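You operate a simulated robot arm through the tools that you are given. There is no shell and no other tool.

The job below is to be done with a simulated two-armed robot. You get a single attempt, and the scene is never put back.

JOB
Tune the yellow and grey handheld radios to the card's channel and stand both in the radio tray.
Fine: steady each radio with one hand while you turn its knob; both stay on; the tray stays put.
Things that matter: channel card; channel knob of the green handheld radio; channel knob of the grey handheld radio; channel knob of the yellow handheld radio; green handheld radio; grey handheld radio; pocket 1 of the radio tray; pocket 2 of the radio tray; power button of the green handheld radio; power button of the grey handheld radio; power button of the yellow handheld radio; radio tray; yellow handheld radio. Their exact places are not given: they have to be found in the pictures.

Only the result counts: the job must be done as asked and must still hold three seconds after the hand-in. Knocking over, shifting, dropping, spilling or breaking anything else fails it.

ROBOT AND FRAMES
Two 7-joint arms with two-finger parallel grippers on one trunk, on a base that moves. Base frame: it is fixed to the floor where the robot stands at the start and does not move with it; the origin is under the middle of the robot, x ahead of it, y to its left, z up; the surface under the hand at the start is at about z = 0.86. Lengths are in m, angles in degrees, forces in N, time in s.
The left shoulder is at the start at [0.05, 0.177, 1.179], the right one opposite. With the tool pointing down near the work surface each hand reaches from about 0.22 to 0.7 m from the robot's upright axis, wherever it stands, measured 20 degrees to its own side. Places, roughly: channel knob of the green handheld radio [0.7, -0.3, 1.4]; channel knob of the grey handheld radio [0.5, -0.5, 1]; channel knob of the yellow handheld radio [0.5, 0, 1]; pocket 1 of the radio tray [0.5, -0.2, 0.9]; pocket 2 of the radio tray [0.5, -0.3, 0.9]; power button of the green handheld radio [0.7, -0.3, 1.4]; power button of the grey handheld radio [0.5, -0.5, 0.9]; power button of the yellow handheld radio [0.5, 0, 0.9]. Payload 3.43 kg a hand.
The tool frame of a hand sits at the grasp point between the pads (the TCP): z along the fingers, y along the line on which they close. The tips reach 0.034 m beyond it. Largest opening 0.128 m; finger width 0.024, thickness 0.012; the body of the gripper, 0.048 by 0.13 m, starts 0.096 m behind the TCP.
Orientation is that of the tool frame in the base frame, as [roll, pitch, yaw] about the fixed x, y, z axes, in that order (R = Rz(yaw) Ry(pitch) Rx(roll)). With the fingers straight down and closing along the base's y, the tool's x points along the base's -x, its y along +y and its z along -z.

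CONTROLS
- The arms move only by the tool play_rows. It takes "left_increments", "right_increments" or both (then of equal length, played together; a hand with none holds still); each is a list of rows, each a list of 3 entries, a list of its own where there are three numbers: the shift along the tool's x, y, z in m, then the turn, a rotation vector about the tool's x, y, z in degrees, then the finger opening in m, from 0 to 0.128. In form: [[[x, y, z], [wx, wy, wz], gripper], ...]. A call has 1 to 20 rows; each row shifts and turns the commanded pose from where the row before left it, along the tool's axes as they then stand. Each row takes 0.2 s and may step no farther than 0.05 m and 8.6 degrees from the row before; otherwise, or with a gripper value out of range, the whole call is refused. A pose out of reach is approached as far as the arm can. The call stops where the force on the tool passes 40 N (or 10 N more than at its start, if that is more) or the arm is blocked; 0.2 s more then pass. The fingers move at their own pace (about 0.108 m/s each) and stop on an object; they squeeze with about 27 N. The grip force told is the motor's: it shows also when the fingers shut on nothing. Time passes only in rows, and 0.2 s behind the last, so rows that do not move let the fingers close. The reply holds the time, the measured pose of the TCP, the force on the tool along the base axes, the opening and the grip force, in the units named above and with some noise, with the torque about the TCP (base axes, N m) and any sound that the robot's microphone picked up.
- Cameras (640 x 400 px; columns grow to the right, rows downward): "scene" is now at [0.1392, -0.0374, 1.3627]; the picture's right is [-0.52, -0.86, 0.00], its down [-0.38, 0.23, -0.89] and it looks along [0.77, -0.46, -0.45] (base axes); focal length 214 px, centre (320, 200). "left" rides on the left gripper at [0.076, 0.011, -0.16] in its tool frame; the picture's right is [-0.15, 0.99, 0.00], its down [-0.88, -0.13, -0.46] and it looks along [-0.45, -0.07, 0.89] (tool axes); focal length 234 px, centre (320, 200). "right" rides on the right gripper at [0.076, -0.011, -0.16] in its tool frame; the picture's right is [0.15, 0.99, 0.00], its down [-0.88, 0.13, -0.46] and it looks along [-0.45, 0.07, 0.89] (tool axes); focal length 234 px, centre (320, 200).
- snapshot(camera): a new picture of that camera. It takes no simulated time.
- move_column(by): slides the trunk up (or, below 0, down) by that many m; the arms and the scene camera ride with it, the base frame stays. It gives what a move gives, with no picture.
- base_move(legs): drives the robot by 1 to 6 legs, each [ahead, turn to the left] in m and degrees, along the robot's own axes; the way and the turn of a leg run together, so that a leg with both is an arc; at most 1.5 m and 180 degrees a leg. The arms and the cameras ride along, it lands a little off, and it stops where it bumps. It gives what a move gives.
- pan_tilt(pan, tilt): turns the head with the scene camera to pan (to the left, within 80 degrees either way) and tilt (down, from -29 to 69), counted from straight ahead of the robot. It gives what a move gives.
- probe_pixels(camera, pixels): for up to 12 pixels [column, row] of the newest picture of that camera ("zoom" is the newest enlarged one), the place [x, y, z] in the base frame of the surface seen there, good to about 0.002 m, but the place of the scene camera against the robot may be out by one fixed shift of up to 0.025 m in any direction. It takes no simulated time.
- inspect(camera, box): a new picture of the part [left, top, right, bottom] of that camera's present view, enlarged. It takes no simulated time.
- sign_off(): hands the job in; it is judged then, once.

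Unless the task says otherwise, let go and move clear before handing in.

The tools are called after "Request:" as a command line: name --argument value ..., lists and objects as JSON in quotes. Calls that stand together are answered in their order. play_rows: Moves the arms, as the interface text tells. Its arguments: {"type":"object","properties":{"left_increments":{"type":"array"},"right_increments":{"type":"array"}},"required":[]} The other tools are called the same way: move_column (by) moves the trunk up or down; base_move (legs) drives the base; pan_tilt (pan, tilt) turns the head that bears the scene camera; snapshot (camera) takes a picture; probe_pixels (camera, pixels) gives the place of the surface under pixels of a picture; inspect (camera, box) takes an enlarged picture of a part of a camera's view; sign_off () hands the job in.

At the start:

```text
t: 0.0
left_eef_pos: [0.3724, -0.0245, 1.258]
left_ee_rot: [-179.9, 0.0, -179.9]
left_ft_force: [0.4, -0.4, 0.1]
left_ft_torque: [-0.01, 0.03, 0.0]
left_finger_gap: 0.1279
left_grip_force: 0.0
right_eef_pos: [0.3205, -0.4249, 1.2834]
right_ee_rot: [-180.0, 0.0, -179.9]
right_ft_force: [0.7, 0.1, -0.1]
right_ft_torque: [-0.02, 0.03, 0.01]
right_finger_gap: 0.1279
right_grip_force: 0.0
trunk travel left (down, up): [-0.35, 0.051]
robot x, y, heading: [0.0023, 0.0006, 0.3]
head pan, tilt (commanded): [-31.2, 26.5]
```

scene: 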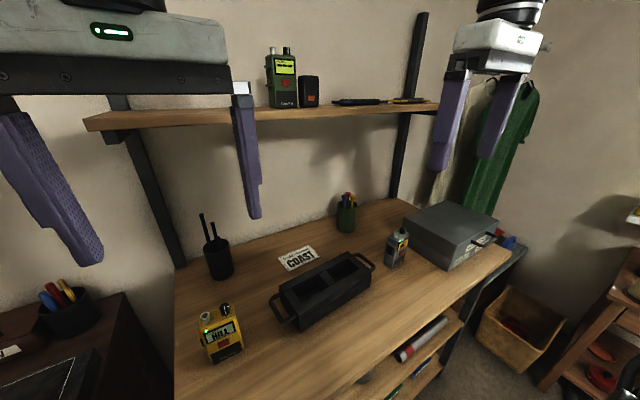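
right: 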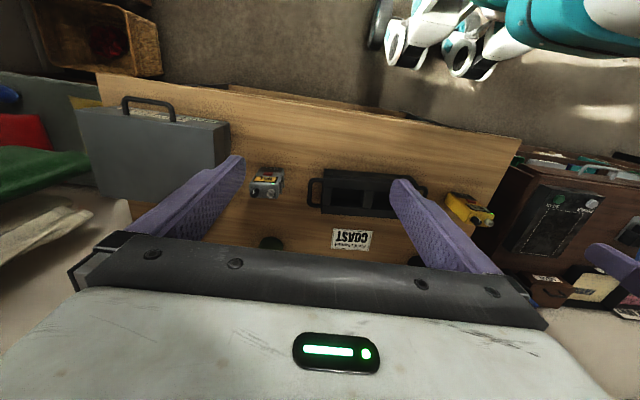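
left: 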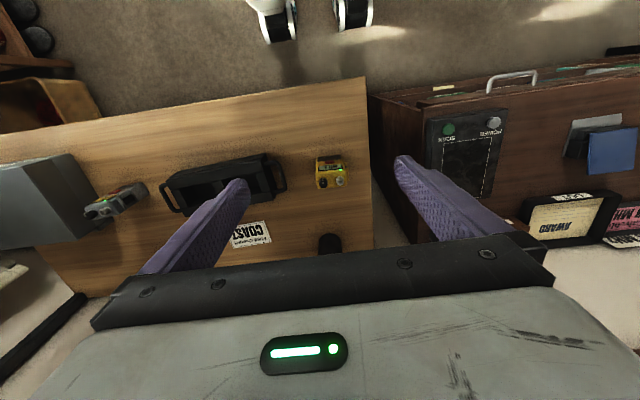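

The scene picture shows the yellow radio near (220,335), the grey one near (397,248), the tray near (320,290) and the card "COAST" near (298,258). I'll look closer at each before moving.

Request:
inspect --camera "scene" --box '[180, 280, 270, 370]'

Request:
inspect --camera "scene" --box '[360, 210, 440, 280]'

Request:
inspect --camera "scene" --box '[260, 230, 390, 330]'

Request:
inspect --camera "scene" --box '[250, 40, 330, 120]'

```text
4.44 times, centred on (225, 325) of scene
```

zoom: 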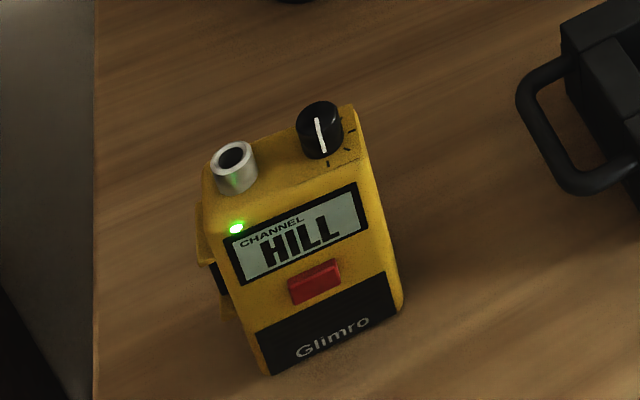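

```text
5.71 times, centred on (400, 245) of scene
```

zoom: 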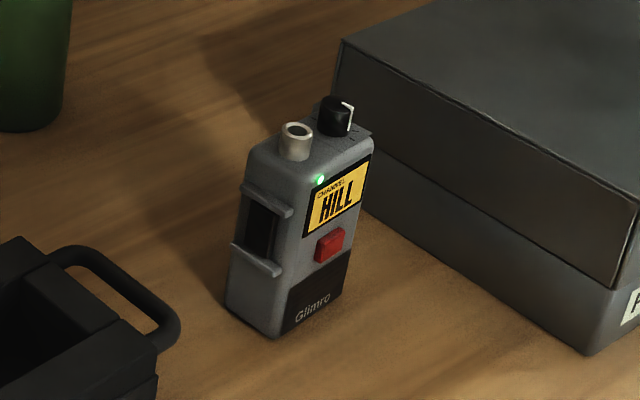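

```text
4.00 times, centred on (325, 280) of scene
```

zoom: 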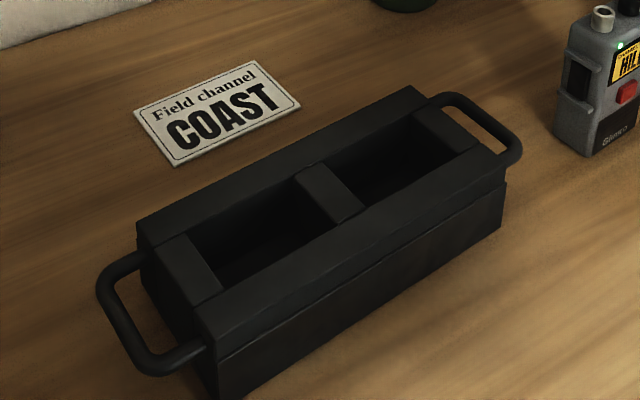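

```text
5.00 times, centred on (290, 80) of scene
```

zoom: 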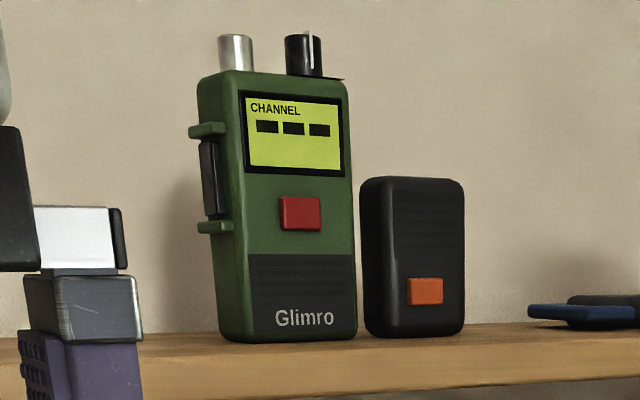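

The yellow and grey radios both read HILL, the card says COAST, and a red button sits on each front face. I'll probe the wrist-camera views for exact places and look at them enlarged.

Request:
inspect --camera "left" --box '[150, 130, 360, 261]'

Request:
inspect --camera "right" --box '[230, 140, 510, 260]'

Request:
probe_pixels --camera "scene" --pixels '[[226, 308], [207, 315], [218, 335], [227, 348], [402, 231], [392, 236], [404, 247], [395, 266], [298, 258]]'

Request:
probe_pixels --camera "left" --pixels '[[323, 182], [338, 182], [330, 165], [321, 168], [250, 233], [90, 212], [105, 207], [280, 160], [250, 190]]'

Request:
probe_pixels --camera "right" --pixels '[[255, 192], [272, 193], [268, 179], [352, 240], [470, 210], [480, 220], [340, 192], [378, 195]]'

```text
3.05 times, centred on (255, 196) of left
```

zoom: 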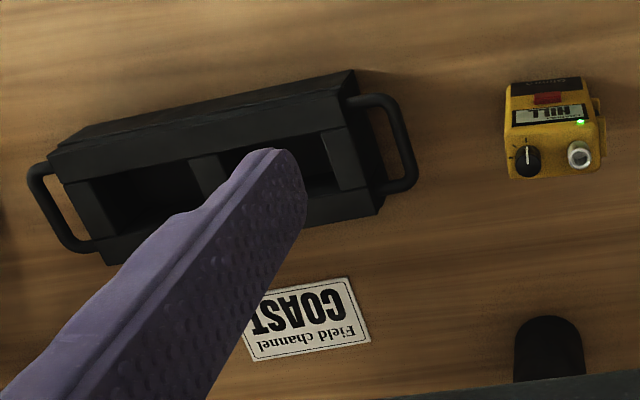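

```text
2.29 times, centred on (370, 200) of right
```

zoom: 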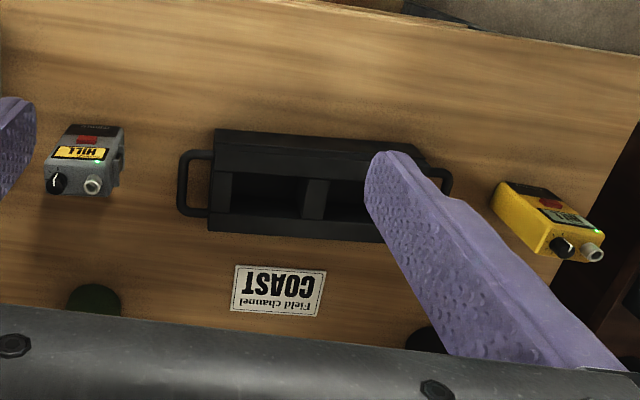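

```text
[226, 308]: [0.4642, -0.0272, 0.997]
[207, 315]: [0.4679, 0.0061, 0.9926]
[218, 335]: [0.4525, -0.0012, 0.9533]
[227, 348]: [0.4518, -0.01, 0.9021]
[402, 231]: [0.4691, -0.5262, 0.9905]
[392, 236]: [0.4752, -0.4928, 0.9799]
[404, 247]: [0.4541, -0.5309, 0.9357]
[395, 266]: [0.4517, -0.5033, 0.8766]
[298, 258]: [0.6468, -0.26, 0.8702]
```

```text
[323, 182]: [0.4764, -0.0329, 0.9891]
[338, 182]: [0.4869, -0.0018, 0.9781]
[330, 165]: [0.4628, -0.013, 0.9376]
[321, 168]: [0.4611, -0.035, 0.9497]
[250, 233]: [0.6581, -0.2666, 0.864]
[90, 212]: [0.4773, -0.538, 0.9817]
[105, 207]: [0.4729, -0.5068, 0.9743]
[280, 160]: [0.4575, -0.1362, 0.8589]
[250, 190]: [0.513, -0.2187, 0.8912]
```

```text
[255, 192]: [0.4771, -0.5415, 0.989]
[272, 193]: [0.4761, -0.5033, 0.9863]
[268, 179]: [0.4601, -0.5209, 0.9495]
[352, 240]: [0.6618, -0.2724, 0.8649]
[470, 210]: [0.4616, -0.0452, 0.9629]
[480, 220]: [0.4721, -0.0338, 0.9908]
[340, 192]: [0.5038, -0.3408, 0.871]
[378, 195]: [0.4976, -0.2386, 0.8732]
```

The wrist views put the yellow radio near (0.48, -0.02) and the grey near (0.477, -0.52), with the scene camera off by about (-0.011, +0.007, +0.006). I'll zoom tightly on the knobs and the tray.

Request:
inspect --camera "scene" --box '[200, 297, 240, 322]'

Request:
inspect --camera "left" --box '[310, 150, 358, 195]'

Request:
inspect --camera "scene" --box '[385, 220, 417, 245]'

Request:
inspect --camera "right" --box '[240, 165, 300, 205]'

```text
16.00 times, centred on (220, 310) of scene
```

zoom: 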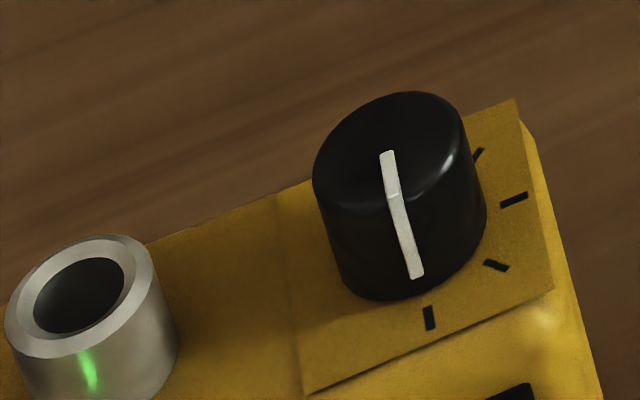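

```text
8.89 times, centred on (334, 172) of left
```

zoom: 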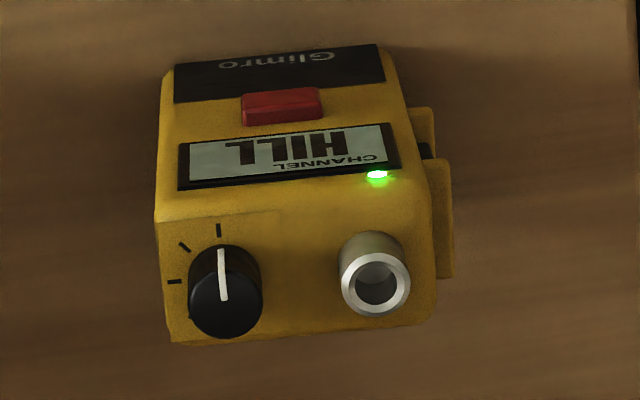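

```text
16.00 times, centred on (401, 232) of scene
```

zoom: 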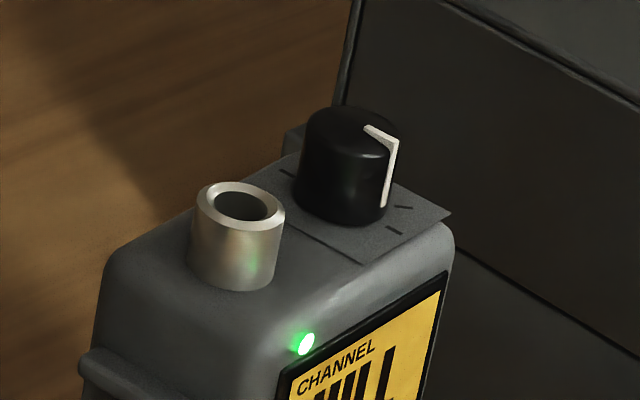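

```text
10.00 times, centred on (270, 185) of right
```

zoom: 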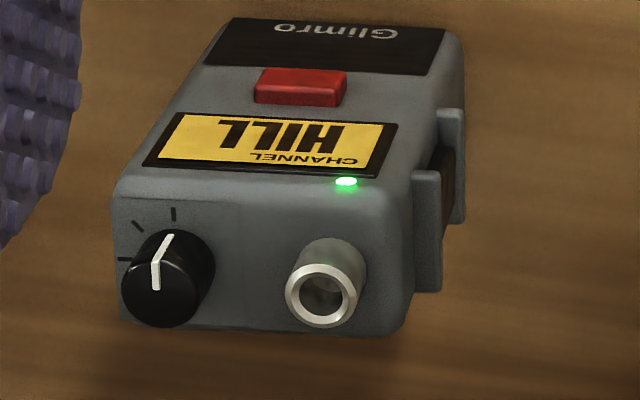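

Both pointers face the front tick (yellow zoom (405,260)), with more ticks running round to the right and back, so the knobs likely turn counter-clockwise from above. I'll probe the tray geometry on a fresh zoom.

Request:
inspect --camera "scene" --box '[262, 230, 388, 330]'

Request:
probe_pixels --camera "zoom" --pixels '[[140, 225], [412, 90], [205, 330], [500, 160], [320, 195], [185, 260], [265, 240], [385, 170], [455, 135], [230, 385], [135, 112], [298, 105]]'

```text
4.00 times, centred on (325, 280) of scene
```

zoom: 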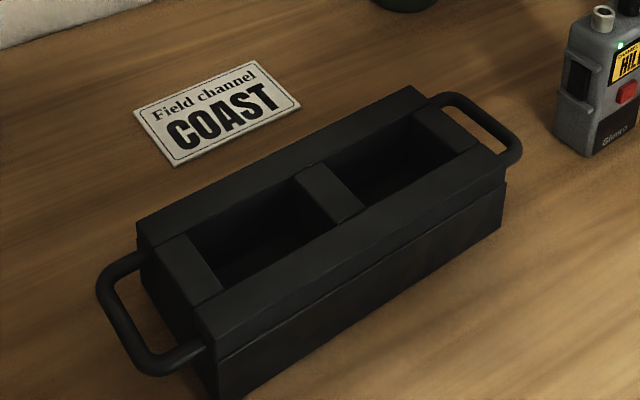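

```text
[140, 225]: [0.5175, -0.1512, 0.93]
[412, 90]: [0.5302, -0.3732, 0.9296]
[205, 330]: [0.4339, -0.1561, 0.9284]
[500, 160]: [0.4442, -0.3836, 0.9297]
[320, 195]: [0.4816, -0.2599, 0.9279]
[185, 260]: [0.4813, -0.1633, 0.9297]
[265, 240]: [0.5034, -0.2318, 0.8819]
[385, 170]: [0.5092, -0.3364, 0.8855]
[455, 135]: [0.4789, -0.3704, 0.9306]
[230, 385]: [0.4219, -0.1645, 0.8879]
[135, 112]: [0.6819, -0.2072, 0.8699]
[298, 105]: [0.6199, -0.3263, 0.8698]
```

The tray top reads z≈0.924 corrected and the table ≈0.863, so the tray is about 0.06 tall. I'll probe the pocket edges, then the yellow radio in the left wrist view.

Request:
probe_pixels --camera "zoom" --pixels '[[180, 236], [219, 296], [296, 170], [348, 222], [300, 180], [340, 218], [322, 162], [368, 208], [410, 112], [455, 155], [480, 150], [420, 108]]'

Request:
inspect --camera "left" --box '[310, 150, 358, 195]'

Request:
probe_pixels --camera "zoom" --pixels '[[226, 290], [376, 280], [195, 260], [258, 300], [165, 215], [425, 215], [180, 335], [425, 318], [300, 250], [282, 106], [287, 150], [445, 220]]'

```text
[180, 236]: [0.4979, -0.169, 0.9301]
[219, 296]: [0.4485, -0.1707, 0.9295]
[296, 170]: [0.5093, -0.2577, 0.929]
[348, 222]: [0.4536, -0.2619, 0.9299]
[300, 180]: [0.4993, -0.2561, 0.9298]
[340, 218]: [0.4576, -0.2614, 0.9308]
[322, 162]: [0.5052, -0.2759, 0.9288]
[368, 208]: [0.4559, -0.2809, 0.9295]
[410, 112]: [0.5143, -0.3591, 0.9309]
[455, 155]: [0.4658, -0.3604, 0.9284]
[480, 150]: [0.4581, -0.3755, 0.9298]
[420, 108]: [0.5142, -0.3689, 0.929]
```

```text
8.89 times, centred on (334, 172) of left
```

zoom: 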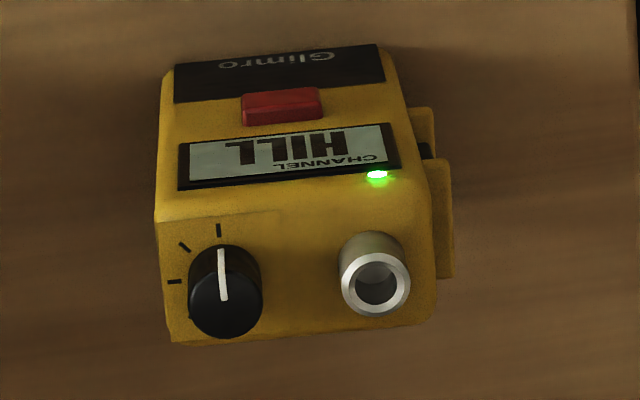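

```text
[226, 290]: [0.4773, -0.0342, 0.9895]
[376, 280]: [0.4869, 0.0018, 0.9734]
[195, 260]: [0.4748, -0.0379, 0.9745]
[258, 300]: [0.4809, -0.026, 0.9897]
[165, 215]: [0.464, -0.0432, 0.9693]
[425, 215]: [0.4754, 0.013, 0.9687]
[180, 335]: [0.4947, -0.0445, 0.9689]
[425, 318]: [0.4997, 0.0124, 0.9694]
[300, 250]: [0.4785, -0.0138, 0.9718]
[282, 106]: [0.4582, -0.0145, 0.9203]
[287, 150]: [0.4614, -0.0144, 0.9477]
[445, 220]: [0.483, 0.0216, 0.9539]
```

Yellow's knob top is at about (0.478, -0.033, 0.990), antenna at (0.480, 0.001), body top 0.971, with a side clip sticking out to y≈0.022. I'll move the left hand forward and tilt it 45° in free air to test a front approach for holding.

Request:
play_rows --left_increments '[[[-0.03, 0, 0], [0, -7.5, 0], 0.1], [[0, 0, 0], [0, -7.5, 0], 0.1], [[0, 0, 0], [0, -7.5, 0], 0.1], [[0, 0, 0], [0, -7.5, 0], 0.1], [[0, 0, 0], [0, -7.5, 0], 0.1], [[0, 0, 0], [0, -7.5, 0], 0.1], [[0, 0, 0], [0, 0, 0], 0.1]]'

```text
t: 1.6
left_eef_pos: [0.4023, -0.0245, 1.2561]
left_ee_rot: [-180.0, 45.3, -179.9]
left_ft_force: [0.0, -0.5, -0.2]
left_ft_torque: [0.02, 0.02, 0.0]
left_finger_gap: 0.0999
left_grip_force: 0.0
right_eef_pos: [0.3203, -0.4233, 1.2833]
right_ee_rot: [180.0, 0.0, -179.9]
right_ft_force: [0.1, -0.5, 0.0]
right_ft_torque: [0.01, 0.0, 0.02]
right_finger_gap: 0.1281
right_grip_force: 0.0
trunk travel left (down, up): [-0.35, 0.051]
robot x, y, heading: [0.0007, -0.003, -0.2]
head pan, tilt (commanded): [-31.2, 26.5]
```

The 45° tilt was reached cleanly. I'll tilt to 60° and look at the picture from the scene and left cameras.

Request:
play_rows --left_increments '[[[0, 0, 0], [0, -7.5, 0], 0.1], [[0, 0, 0], [0, -7.5, 0], 0.1], [[0, 0, 0], [0, 0, 0], 0.1]]'

Request:
snapshot --camera "scene"

Request:
snapshot --camera "left"

```text
t: 2.4
left_eef_pos: [0.4112, -0.0183, 1.2575]
left_ee_rot: [-178.7, 59.4, -177.1]
left_ft_force: [0.3, -0.7, 0.2]
left_ft_torque: [0.02, -0.01, 0.0]
left_finger_gap: 0.1003
left_grip_force: 0.0
right_eef_pos: [0.3196, -0.423, 1.2829]
right_ee_rot: [-180.0, 0.0, 180.0]
right_ft_force: [0.0, 0.4, -0.3]
right_ft_torque: [-0.04, 0.0, 0.01]
right_finger_gap: 0.1277
right_grip_force: 0.1
trunk travel left (down, up): [-0.35, 0.051]
robot x, y, heading: [-0.004, -0.0029, -0.1]
head pan, tilt (commanded): [-31.2, 26.5]
```

```text
taken
```

scene: 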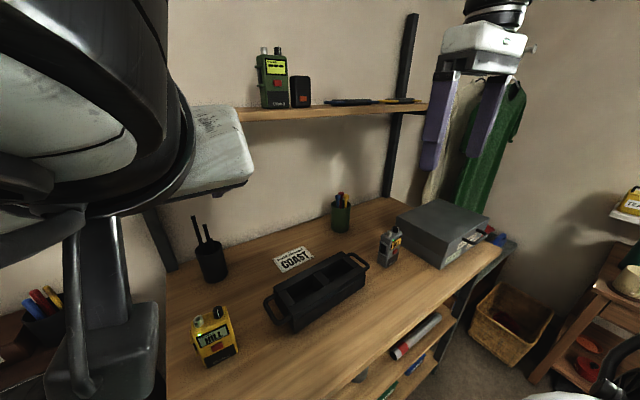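

```text
taken
```

left: 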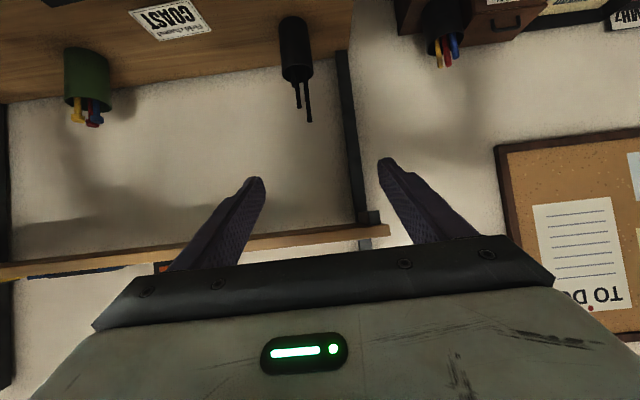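

At 60° the left wrist crowds the robot's own trunk (pose off by 1-3°), so there is more room if the base backs up a little. I'll reverse 0.08 m.

Request:
base_move --legs '[[-0.08, 0]]'

```text
t: 3.5
left_eef_pos: [0.3315, -0.0194, 1.2557]
left_ee_rot: [-179.0, 59.4, -177.5]
left_ft_force: [0.9, -0.7, -0.8]
left_ft_torque: [0.03, -0.05, 0.0]
left_finger_gap: 0.1001
left_grip_force: 0.1
right_eef_pos: [0.2412, -0.4236, 1.2834]
right_ee_rot: [-179.9, 0.2, 180.0]
right_ft_force: [-0.1, 0.1, 0.7]
right_ft_torque: [-0.01, -0.02, -0.02]
right_finger_gap: 0.128
right_grip_force: 0.1
trunk travel left (down, up): [-0.35, 0.051]
robot x, y, heading: [-0.0799, -0.0026, -0.2]
head pan, tilt (commanded): [-31.2, 26.5]
```

The base backed up cleanly. Now I'll lower the left hand at its 60° tilt to a spot in front of the yellow radio, aligning a little with its yaw.

Request:
play_rows --left_increments '[[[0.0336, 0, 0.0252], [1.0, 0, 0.6], 0.1], [[0.0336, 0, 0.0252], [1.08, 0, 0.6], 0.1], [[0.0336, 0, 0.0252], [0, 0, 0], 0.1], [[0.0336, 0, 0.0252], [0, 0, 0], 0.1], [[0.0336, 0, 0.0252], [0, 0, 0], 0.1], [[0.0336, 0, 0.0252], [0, 0, 0], 0.1], [[0, 0, 0], [0, 0, 0], 0.1]]'

Request:
snapshot --camera "left"

Request:
snapshot --camera "scene"

```text
t: 5.0
left_eef_pos: [0.3616, -0.0238, 1.0029]
left_ee_rot: [-178.8, 59.3, -179.9]
left_ft_force: [0.1, -0.2, -0.5]
left_ft_torque: [0.01, -0.01, -0.04]
left_finger_gap: 0.1
left_grip_force: 0.2
right_eef_pos: [0.243, -0.4243, 1.2838]
right_ee_rot: [180.0, 0.0, -179.9]
right_ft_force: [0.0, -1.0, 0.4]
right_ft_torque: [0.01, 0.02, -0.01]
right_finger_gap: 0.1281
right_grip_force: 0.0
trunk travel left (down, up): [-0.35, 0.051]
robot x, y, heading: [-0.0797, -0.0001, -0.1]
head pan, tilt (commanded): [-31.2, 26.5]
```

```text
taken
```

left: 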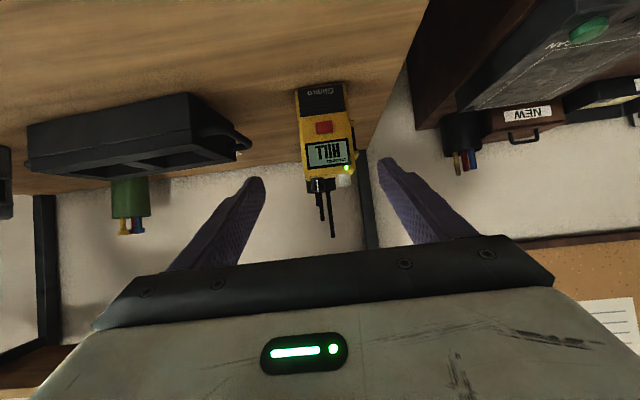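

```text
taken
```

scene: 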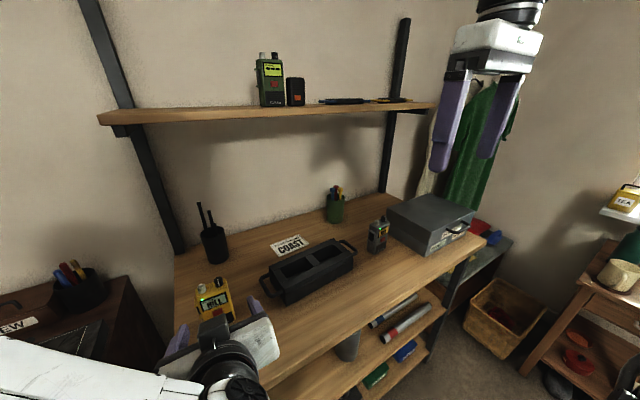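

The left camera now looks straight at the yellow radio's front (around (325,130)); the image is upside down. I'll zoom to measure the sides and clip.

Request:
inspect --camera "left" --box '[277, 75, 373, 200]'

Request:
probe_pixels --camera "left" --pixels '[[300, 110], [304, 165], [340, 110], [350, 165], [349, 127], [354, 148], [325, 127], [313, 187], [345, 181], [326, 85]]'

```text
3.20 times, centred on (325, 138) of left
```

zoom: 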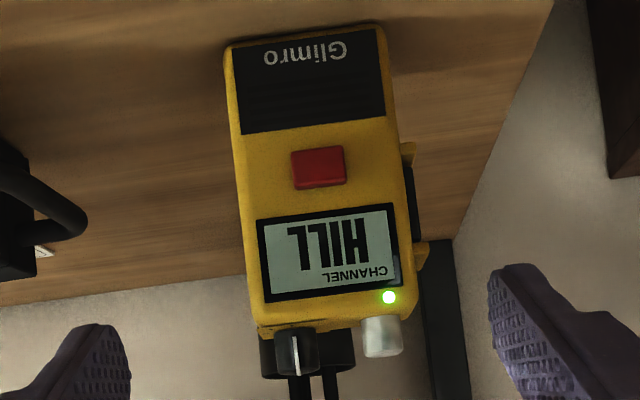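

```text
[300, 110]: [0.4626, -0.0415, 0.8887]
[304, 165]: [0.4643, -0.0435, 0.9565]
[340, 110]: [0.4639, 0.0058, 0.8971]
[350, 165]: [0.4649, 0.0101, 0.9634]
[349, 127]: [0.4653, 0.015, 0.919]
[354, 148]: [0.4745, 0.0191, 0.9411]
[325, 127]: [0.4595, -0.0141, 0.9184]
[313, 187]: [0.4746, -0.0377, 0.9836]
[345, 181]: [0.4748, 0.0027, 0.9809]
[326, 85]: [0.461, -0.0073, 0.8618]
```

The clip has a ledge at zoom (421,255) and another at (411,150) with a dark strap between. I'll probe those precisely.

Request:
probe_pixels --camera "zoom" --pixels '[[421, 245], [421, 265], [424, 255], [411, 145], [411, 160], [412, 205], [242, 200], [250, 280], [405, 290], [290, 350], [316, 350], [303, 330]]'

```text
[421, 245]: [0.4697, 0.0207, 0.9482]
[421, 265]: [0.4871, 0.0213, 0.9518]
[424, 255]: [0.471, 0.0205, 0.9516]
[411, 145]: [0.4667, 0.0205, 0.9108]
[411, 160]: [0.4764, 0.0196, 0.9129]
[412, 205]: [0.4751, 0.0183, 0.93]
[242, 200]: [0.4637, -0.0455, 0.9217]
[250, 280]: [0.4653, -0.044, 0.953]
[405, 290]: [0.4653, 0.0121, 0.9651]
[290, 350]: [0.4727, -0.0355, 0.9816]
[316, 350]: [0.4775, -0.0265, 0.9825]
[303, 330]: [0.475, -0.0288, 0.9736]
```

The body spans y -0.0455..0.013 with the clip out to y≈0.0215 at z≈0.951. I'll bring the left hand to a pre-grasp in front of it at z≈0.953.

Request:
play_rows --left_increments '[[[0.0117, 0.006, 0.0298], [0.4, 0, 0.6], 0.1], [[0.0116, 0.006, 0.0298], [0.4, 0, 0.55], 0.1], [[0, 0, 0], [0, 0, 0], 0.1]]'

Request:
snapshot --camera "left"

```text
t: 5.8
left_eef_pos: [0.3991, -0.0126, 0.9503]
left_ee_rot: [179.9, 59.4, 177.9]
left_ft_force: [0.2, -0.6, 0.2]
left_ft_torque: [0.04, 0.02, 0.0]
left_finger_gap: 0.1004
left_grip_force: 0.0
right_eef_pos: [0.241, -0.4241, 1.2833]
right_ee_rot: [180.0, 0.0, -179.9]
right_ft_force: [-0.1, -0.1, -0.1]
right_ft_torque: [-0.01, -0.02, -0.01]
right_finger_gap: 0.1281
right_grip_force: 0.2
trunk travel left (down, up): [-0.35, 0.051]
robot x, y, heading: [-0.0814, -0.0001, 0.0]
head pan, tilt (commanded): [-31.2, 26.5]
```

```text
taken
```

left: 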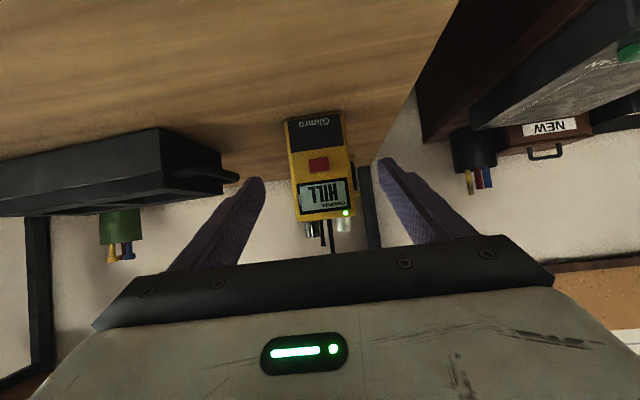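

The radio sits centred between the open fingers (tips at (262,180) and (380,160)), clear of the tray handle. I'll advance straight in around the radio.

Request:
play_rows --left_increments '[[[-0.0124, 0.001, 0.0194], [0, 0, 0], 0.1], [[-0.0124, 0.001, 0.0194], [0, 0, 0], 0.1], [[-0.0123, 0.001, 0.0195], [0, 0, 0], 0.1], [[0, 0, 0], [0, 0, 0], 0.1]]'

Request:
snapshot --camera "left"

Request:
inspect --camera "scene" --box '[160, 260, 280, 360]'

```text
t: 6.8
left_eef_pos: [0.4681, -0.0096, 0.9547]
left_ee_rot: [179.9, 59.5, 177.8]
left_ft_force: [0.1, -0.4, 0.4]
left_ft_torque: [0.05, -0.01, 0.02]
left_finger_gap: 0.0999
left_grip_force: 0.0
right_eef_pos: [0.2421, -0.4236, 1.2842]
right_ee_rot: [-179.9, 0.0, 180.0]
right_ft_force: [-0.1, -0.5, -0.3]
right_ft_torque: [-0.03, -0.02, 0.03]
right_finger_gap: 0.1279
right_grip_force: 0.1
trunk travel left (down, up): [-0.35, 0.051]
robot x, y, heading: [-0.0826, 0.0044, -0.1]
head pan, tilt (commanded): [-31.2, 26.5]
```

```text
taken
```

left: 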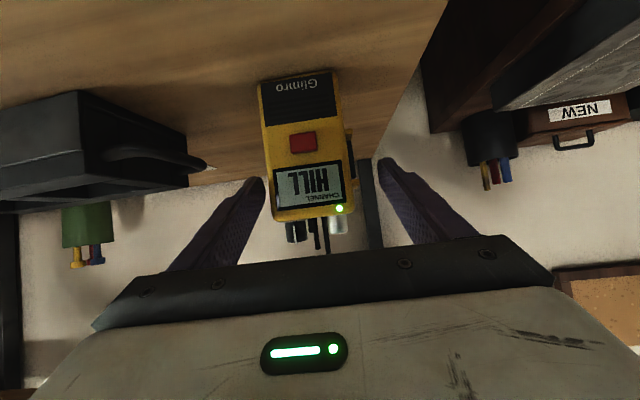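

```text
4.00 times, centred on (220, 310) of scene
```

zoom: 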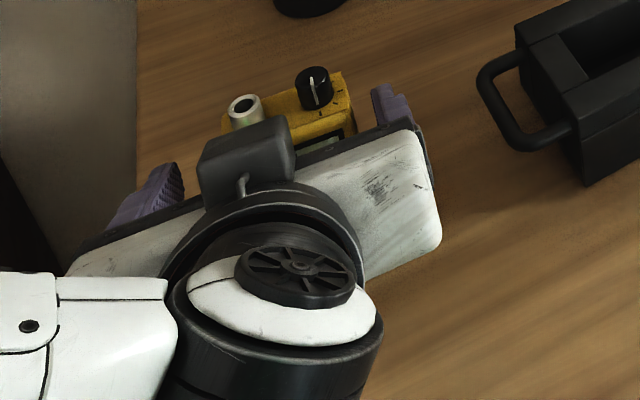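

The left fingers straddle the radio; y is 2.4 mm high of the radio's middle. I'll correct that and check what the dark housing near scene (201,300) is before the knob hand comes in.

Request:
play_rows --left_increments '[[[0, -0.0024, 0], [0, 0, 0], 0.1], [[0, 0, 0], [0, 0, 0], 0.085], [[0, 0, 0], [0, 0, 0], 0.085]]'

Request:
inspect --camera "scene" --box '[190, 270, 250, 310]'

Request:
probe_pixels --camera "zoom" --pixels '[[180, 220], [100, 260], [230, 180], [350, 70], [150, 130], [445, 130], [490, 160], [560, 110], [60, 300], [420, 290]]'

```text
t: 7.7
left_eef_pos: [0.4679, -0.0121, 0.9553]
left_ee_rot: [179.9, 59.4, 177.8]
left_ft_force: [-0.5, 0.2, 0.0]
left_ft_torque: [0.02, 0.0, 0.02]
left_finger_gap: 0.0848
left_grip_force: 0.0
right_eef_pos: [0.2411, -0.4234, 1.2841]
right_ee_rot: [-180.0, 0.0, 180.0]
right_ft_force: [-0.5, 0.7, 0.1]
right_ft_torque: [-0.04, 0.0, 0.0]
right_finger_gap: 0.1276
right_grip_force: 0.1
trunk travel left (down, up): [-0.35, 0.051]
robot x, y, heading: [-0.078, -0.0042, 0.2]
head pan, tilt (commanded): [-31.2, 26.5]
```

```text
10.00 times, centred on (220, 290) of scene
```

zoom: 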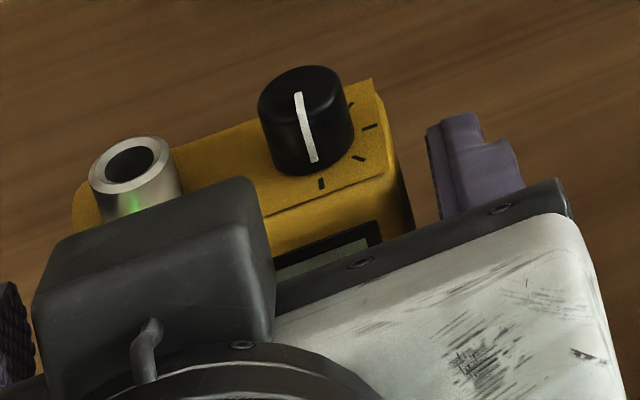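

```text
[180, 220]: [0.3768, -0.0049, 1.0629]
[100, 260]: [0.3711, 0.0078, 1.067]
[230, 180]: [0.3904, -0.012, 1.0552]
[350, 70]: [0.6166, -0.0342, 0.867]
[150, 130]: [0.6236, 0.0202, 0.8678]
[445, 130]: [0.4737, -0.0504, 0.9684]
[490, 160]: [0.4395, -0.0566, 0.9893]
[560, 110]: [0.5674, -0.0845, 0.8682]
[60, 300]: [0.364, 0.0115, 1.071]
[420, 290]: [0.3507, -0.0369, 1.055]
```

The housing on the left hand tops out near z≈1.05 at x≈0.40, so a vertical right hand at the knob (body above z≈1.10) clears it. I'll close the left fingers on the yellow radio and, meanwhile, turn the right hand so its fingers will close along x.

Request:
play_rows --left_increments '[[[0, 0, 0], [0, 0, 0], 0.075], [[0, 0, 0], [0, 0, 0], 0.068], [[0, 0, 0], [0, 0, 0], 0.062], [[0, 0, 0], [0, 0, 0], 0.055], [[0, 0, 0], [0, 0, 0], 0.05], [[0, 0, 0], [0, 0, 0], 0.05]]' --right_increments '[[[0, 0, 0], [0, 0, 8.2], 0.1], [[0, 0, 0], [0, 0, 8.2], 0.1], [[0, 0, 0], [0, 0, 8.2], 0.08], [[0, 0, 0], [0, 0, 8.2], 0.06], [[0, 0, 0], [0, 0, 8.2], 0.05], [[0, 0, 0], [0, 0, 8.2], 0.04]]'

Request:
snapshot --camera "left"

```text
t: 9.1
left_eef_pos: [0.4648, -0.0114, 0.9552]
left_ee_rot: [179.8, 59.4, 177.8]
left_ft_force: [-0.2, -0.5, 0.3]
left_ft_torque: [-0.01, 0.01, -0.03]
left_finger_gap: 0.0696
left_grip_force: 27.0
right_eef_pos: [0.2425, -0.4242, 1.2826]
right_ee_rot: [179.9, 0.0, 130.6]
right_ft_force: [1.3, 0.7, -0.1]
right_ft_torque: [-0.03, -0.02, -0.01]
right_finger_gap: 0.0399
right_grip_force: 0.1
trunk travel left (down, up): [-0.35, 0.051]
robot x, y, heading: [-0.0757, -0.0023, -0.0]
head pan, tilt (commanded): [-31.2, 26.5]
```

```text
taken
```

left: 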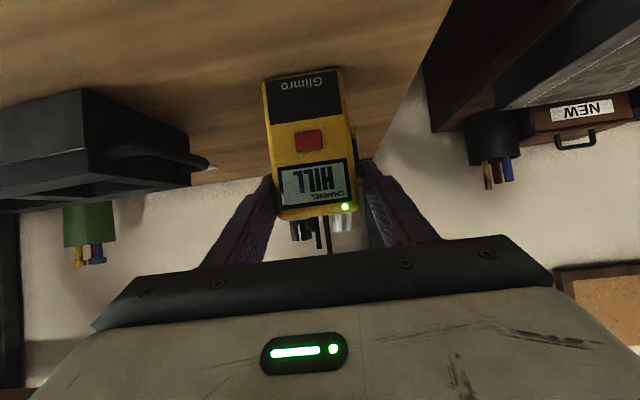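

The left grip holds at 27 N, display still HILL and LED green. I'll finish turning the right hand to yaw 90 and carry it over, high above the knob.

Request:
play_rows --right_increments '[[[0, 0, 0], [0, 0, 8.1], 0.035], [[0, 0, 0], [0, 0, 8.1], 0.035], [[0, 0, 0], [0, 0, 8.1], 0.035], [[0, 0, 0], [0, 0, 8.1], 0.035], [[0, 0, 0], [0, 0, 8.1], 0.035], [[0.0391, 0.0236, 0], [0, 0, 0], 0.035], [[0.0391, 0.0236, 0], [0, 0, 0], 0.035], [[0.0391, 0.0236, 0], [0, 0, 0], 0.035], [[0.0391, 0.0236, 0], [0, 0, 0], 0.035], [[0.0391, 0.0236, 0], [0, 0, 0], 0.035], [[0.0391, 0.0236, 0], [0, 0, 0], 0.035], [[0.0391, 0.0236, 0], [0, 0, 0], 0.035], [[0.0391, 0.0236, 0], [0, 0, 0], 0.035], [[0, 0, 0], [0, 0, 0], 0.035]]'

Request:
snapshot --camera "right"

Request:
snapshot --camera "scene"

```text
t: 12.1
left_eef_pos: [0.4669, -0.013, 0.9554]
left_ee_rot: [179.9, 59.5, 177.8]
left_ft_force: [0.2, 0.0, -0.8]
left_ft_torque: [0.08, -0.02, 0.05]
left_finger_gap: 0.0698
left_grip_force: 26.9
right_eef_pos: [0.3629, -0.1901, 1.2383]
right_ee_rot: [179.9, -0.1, 90.1]
right_ft_force: [-0.3, -0.5, -0.2]
right_ft_torque: [-0.01, 0.0, -0.02]
right_finger_gap: 0.035
right_grip_force: 0.1
right hand out of reach, approached as far as the arm can: row 11, 12, 13
trunk travel left (down, up): [-0.35, 0.051]
robot x, y, heading: [-0.0761, 0.0014, -0.1]
head pan, tilt (commanded): [-31.2, 26.5]
```

```text
taken
```

right: 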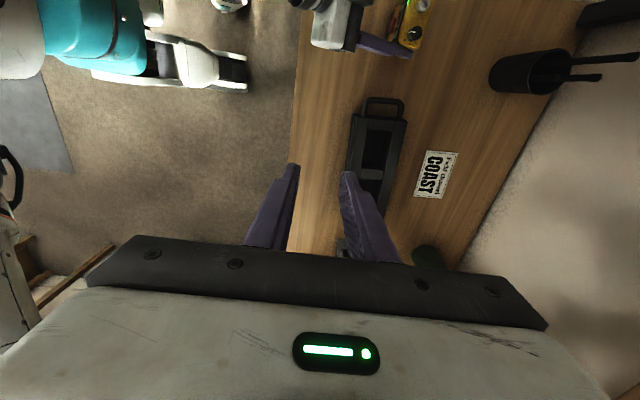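

```text
taken
```

scene: 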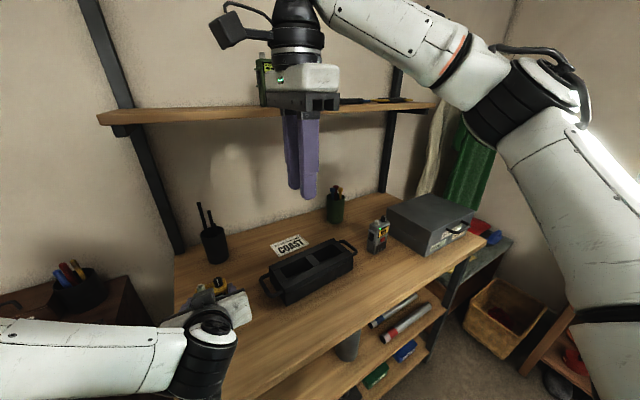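

The right hand ran out of reach at that height (stopped at (0.363, -0.190, 1.238)). I'll lower it to about z=1.12, where reach is better, before moving over.

Request:
play_rows --right_increments '[[[0, 0, 0.04], [0, 0, 0], 0.035], [[0, 0, 0.04], [0, 0, 0], 0.035], [[0, 0, 0.03], [0, 0, 0], 0.035], [[0, 0, 0], [0, 0, 0], 0.035]]'

```text
t: 13.1
left_eef_pos: [0.468, -0.0123, 0.9553]
left_ee_rot: [179.9, 59.4, 177.8]
left_ft_force: [0.3, -0.9, 0.6]
left_ft_torque: [0.06, -0.02, -0.01]
left_finger_gap: 0.0696
left_grip_force: 26.8
right_eef_pos: [0.3619, -0.1898, 1.1288]
right_ee_rot: [180.0, -0.1, 90.2]
right_ft_force: [-0.1, 0.0, 0.2]
right_ft_torque: [0.0, 0.0, -0.01]
right_finger_gap: 0.0347
right_grip_force: 0.0
trunk travel left (down, up): [-0.35, 0.051]
robot x, y, heading: [-0.0752, -0.0011, 0.1]
head pan, tilt (commanded): [-31.2, 26.5]
```

The command follows the reached pose. I'll now bring the right hand across to hover above the yellow knob.

Request:
play_rows --right_increments '[[[0.0392, 0.0291, 0], [0, 0, 0], 0.035], [[0.0392, 0.0291, 0], [0, 0, 0], 0.035], [[0.0392, 0.0291, 0], [0, 0, 0], 0.035], [[0.0392, 0.0291, 0], [0, 0, 0], 0.035], [[0, 0, 0], [0, 0, 0], 0.035]]'

Request:
snapshot --camera "right"

Request:
snapshot --camera "scene"

```text
t: 14.2
left_eef_pos: [0.4668, -0.0126, 0.9565]
left_ee_rot: [179.9, 59.4, 177.9]
left_ft_force: [-2.1, -0.3, 1.2]
left_ft_torque: [0.12, 0.07, 0.06]
left_finger_gap: 0.0698
left_grip_force: 26.8
right_eef_pos: [0.3963, -0.1637, 1.1286]
right_ee_rot: [179.8, -0.2, 90.2]
right_ft_force: [-0.4, -0.2, 0.3]
right_ft_torque: [-0.04, 0.01, -0.03]
right_finger_gap: 0.0349
right_grip_force: 0.0
right hand out of reach, approached as far as the arm can: row 1, 2, 3, 4
trunk travel left (down, up): [-0.35, 0.051]
robot x, y, heading: [-0.0821, -0.0023, -0.1]
head pan, tilt (commanded): [-31.2, 26.5]
```

```text
taken
```

right: 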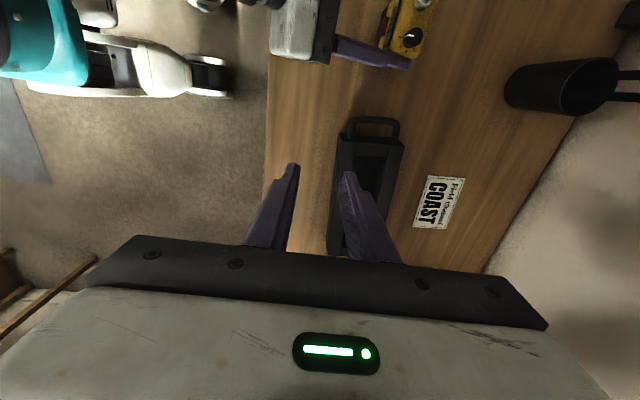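

```text
taken
```

scene: 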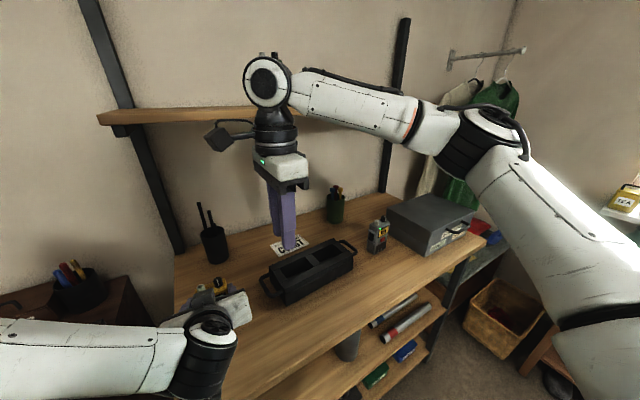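

With yaw 90 the right arm hits a limit at (0.396, -0.164), so this hand orientation is unsuitable. I'll turn back to yaw 180 and test reach there.

Request:
play_rows --right_increments '[[[0, 0, 0], [0, 0, -8.2], 0.035], [[0, 0, 0], [0, 0, -8.2], 0.035], [[0, 0, 0], [0, 0, -8.2], 0.035], [[0, 0, 0], [0, 0, -8.2], 0.035], [[0, 0, 0], [0, 0, -8.2], 0.035], [[0, 0, 0], [0, 0, -8.2], 0.035], [[0, 0, 0], [0, 0, -8.2], 0.035], [[0, 0, 0], [0, 0, -8.2], 0.035], [[0, 0, 0], [0, 0, -8.2], 0.035], [[0, 0, 0], [0, 0, -8.2], 0.035], [[0, 0, 0], [0, 0, -8.0], 0.035], [[0, 0, 0], [0, 0, 0], 0.035]]'

```text
t: 16.9
left_eef_pos: [0.4663, -0.0133, 0.9557]
left_ee_rot: [179.8, 59.5, 177.8]
left_ft_force: [0.7, -0.2, 0.6]
left_ft_torque: [-0.01, 0.02, -0.01]
left_finger_gap: 0.0696
left_grip_force: 27.2
right_eef_pos: [0.3963, -0.1637, 1.1272]
right_ee_rot: [-180.0, 0.0, -179.6]
right_ft_force: [-0.2, 0.1, 0.5]
right_ft_torque: [0.0, 0.01, 0.02]
right_finger_gap: 0.0348
right_grip_force: 0.1
trunk travel left (down, up): [-0.35, 0.051]
robot x, y, heading: [-0.0814, 0.001, 0.0]
head pan, tilt (commanded): [-31.2, 26.5]
```

Yaw is back at 180. I'll now move over the knob in this orientation.

Request:
play_rows --right_increments '[[[-0.0205, 0.0327, 0], [0, 0, 0], 0.035], [[-0.0205, 0.0327, 0], [0, 0, 0], 0.035], [[-0.0205, 0.0327, 0], [0, 0, 0], 0.035], [[-0.0205, 0.0327, 0], [0, 0, 0], 0.035], [[0, 0, 0], [0, 0, 0], 0.035]]'

Request:
snapshot --camera "right"

Request:
snapshot --camera "scene"

```text
t: 18.1
left_eef_pos: [0.467, -0.0119, 0.9555]
left_ee_rot: [179.9, 59.4, 177.9]
left_ft_force: [-0.1, -0.7, -0.3]
left_ft_torque: [0.1, -0.03, 0.02]
left_finger_gap: 0.0699
left_grip_force: 26.8
right_eef_pos: [0.397, -0.1629, 1.1239]
right_ee_rot: [179.9, 0.0, -179.6]
right_ft_force: [-0.3, 0.8, -0.1]
right_ft_torque: [-0.01, 0.02, -0.01]
right_finger_gap: 0.0347
right_grip_force: 0.1
right hand out of reach, approached as far as the arm can: row 1, 2, 3, 4
trunk travel left (down, up): [-0.35, 0.051]
robot x, y, heading: [-0.0809, -0.0005, -0.0]
head pan, tilt (commanded): [-31.2, 26.5]
```

```text
taken
```

right: 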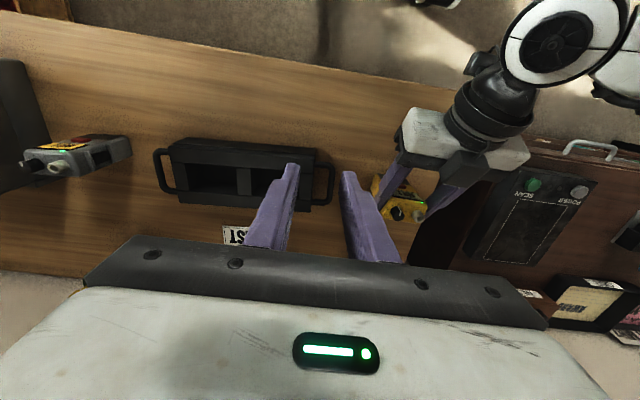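

```text
taken
```

scene: 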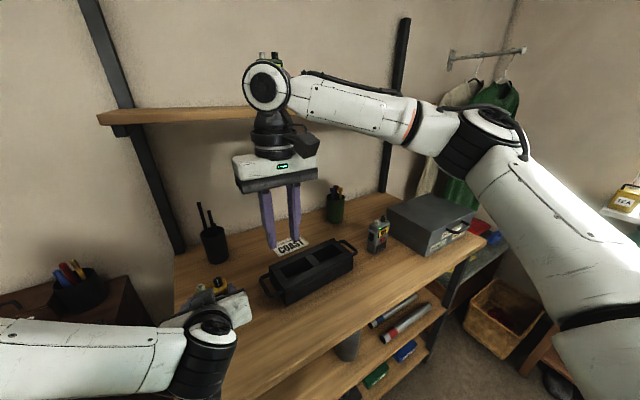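

Still out of reach at yaw 180, so yaw is not the cause. I'll probe the right arm's own joints in the scene picture to see how extended it is.

Request:
probe_pixels --camera "scene" --pixels '[[268, 85], [295, 90], [410, 115], [450, 130], [500, 110], [510, 180], [570, 290], [620, 380], [275, 140], [280, 166]]'

Request:
pan_tilt --pan -60 --tilt 40

Request:
snapshot --camera "scene"

```text
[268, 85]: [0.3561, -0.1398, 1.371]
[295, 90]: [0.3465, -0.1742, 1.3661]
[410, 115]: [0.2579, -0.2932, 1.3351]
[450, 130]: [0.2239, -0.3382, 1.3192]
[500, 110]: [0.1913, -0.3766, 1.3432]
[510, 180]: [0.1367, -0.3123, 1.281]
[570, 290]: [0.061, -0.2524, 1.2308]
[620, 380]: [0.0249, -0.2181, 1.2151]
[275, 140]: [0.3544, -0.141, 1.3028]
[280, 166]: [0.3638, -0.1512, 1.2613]
```

```text
t: 19.0
left_eef_pos: [0.4677, -0.0125, 0.9551]
left_ee_rot: [179.9, 59.5, 177.8]
left_ft_force: [0.6, 0.4, -0.8]
left_ft_torque: [0.09, -0.08, -0.02]
left_finger_gap: 0.0695
left_grip_force: 26.8
right_eef_pos: [0.3978, -0.1631, 1.1252]
right_ee_rot: [180.0, 0.1, -179.7]
right_ft_force: [1.1, -0.9, -0.4]
right_ft_torque: [0.01, -0.06, 0.0]
right_finger_gap: 0.0348
right_grip_force: 0.0
trunk travel left (down, up): [-0.35, 0.051]
robot x, y, heading: [-0.0812, -0.003, 0.2]
head pan, tilt (commanded): [-60.0, 40.0]
```

```text
taken
```

scene: 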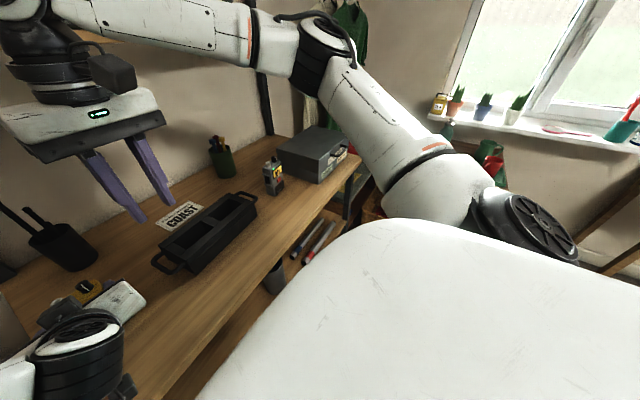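

The right elbow is out at about (0.20, -0.38, 1.33) with the wrist only 0.47 m from the shoulder, so it's a joint limit tied to height rather than extension. I'll lower the right hand and try crossing again.

Request:
play_rows --right_increments '[[[0, 0, 0.035], [0, 0, 0], 0.035], [[0, 0, 0.03], [0, 0, 0], 0.035], [[-0.02, 0.02, 0], [0, 0, 0], 0.035], [[-0.02, 0.02, 0], [0, 0, 0], 0.035], [[0, 0, 0], [0, 0, 0], 0.035]]'

```text
t: 20.2
left_eef_pos: [0.4675, -0.0129, 0.9551]
left_ee_rot: [179.8, 59.4, 177.8]
left_ft_force: [-0.2, -0.5, 0.4]
left_ft_torque: [0.09, -0.02, 0.01]
left_finger_gap: 0.07
left_grip_force: 27.6
right_eef_pos: [0.4032, -0.1567, 1.0628]
right_ee_rot: [179.9, 0.0, -179.8]
right_ft_force: [1.2, 0.9, -0.5]
right_ft_torque: [-0.03, -0.01, -0.01]
right_finger_gap: 0.0347
right_grip_force: 0.0
right hand out of reach, approached as far as the arm can: row 3, 4
trunk travel left (down, up): [-0.35, 0.051]
robot x, y, heading: [-0.0784, 0.001, -0.2]
head pan, tilt (commanded): [-60.0, 40.0]
```

It's stuck at about (0.403, -0.157) again. I'll test which direction is actually blocked by trying pure +y while pulling back in x, in free air.

Request:
play_rows --right_increments '[[[0.02, 0, -0.04], [0, 0, 0], 0.035], [[0.04, 0, -0.04], [0, 0, 0], 0.035], [[0.03, 0.02, -0.03], [0, 0, 0], 0.035], [[0, 0.03, 0], [0, 0, 0], 0.035], [[0, 0.03, 0], [0, 0, 0], 0.035], [[0, 0, 0], [0, 0, 0], 0.035]]'

```text
refused: row 2 steps farther than a row can; nothing moved
```

Request:
play_rows --right_increments '[[[0.02, 0, -0.04], [0, 0, 0], 0.035], [[0.03, 0, -0.035], [0, 0, 0], 0.035], [[0.03, 0.02, -0.03], [0, 0, 0], 0.035], [[0, 0.03, 0], [0, 0, 0], 0.035], [[0, 0.03, 0], [0, 0, 0], 0.035], [[0, 0, 0], [0, 0, 0], 0.035]]'

```text
t: 21.6
left_eef_pos: [0.4663, -0.0117, 0.9552]
left_ee_rot: [179.9, 59.3, 177.7]
left_ft_force: [-0.6, 0.1, -0.3]
left_ft_torque: [0.09, 0.03, 0.01]
left_finger_gap: 0.0697
left_grip_force: 26.7
right_eef_pos: [0.3285, -0.1349, 1.1671]
right_ee_rot: [179.9, 0.1, -179.9]
right_ft_force: [0.1, 0.3, 0.2]
right_ft_torque: [0.02, -0.02, 0.02]
right_finger_gap: 0.035
right_grip_force: 0.0
right hand out of reach, approached as far as the arm can: row 4, 5
trunk travel left (down, up): [-0.35, 0.051]
robot x, y, heading: [-0.0793, -0.002, -0.0]
head pan, tilt (commanded): [-60.0, 40.0]
```

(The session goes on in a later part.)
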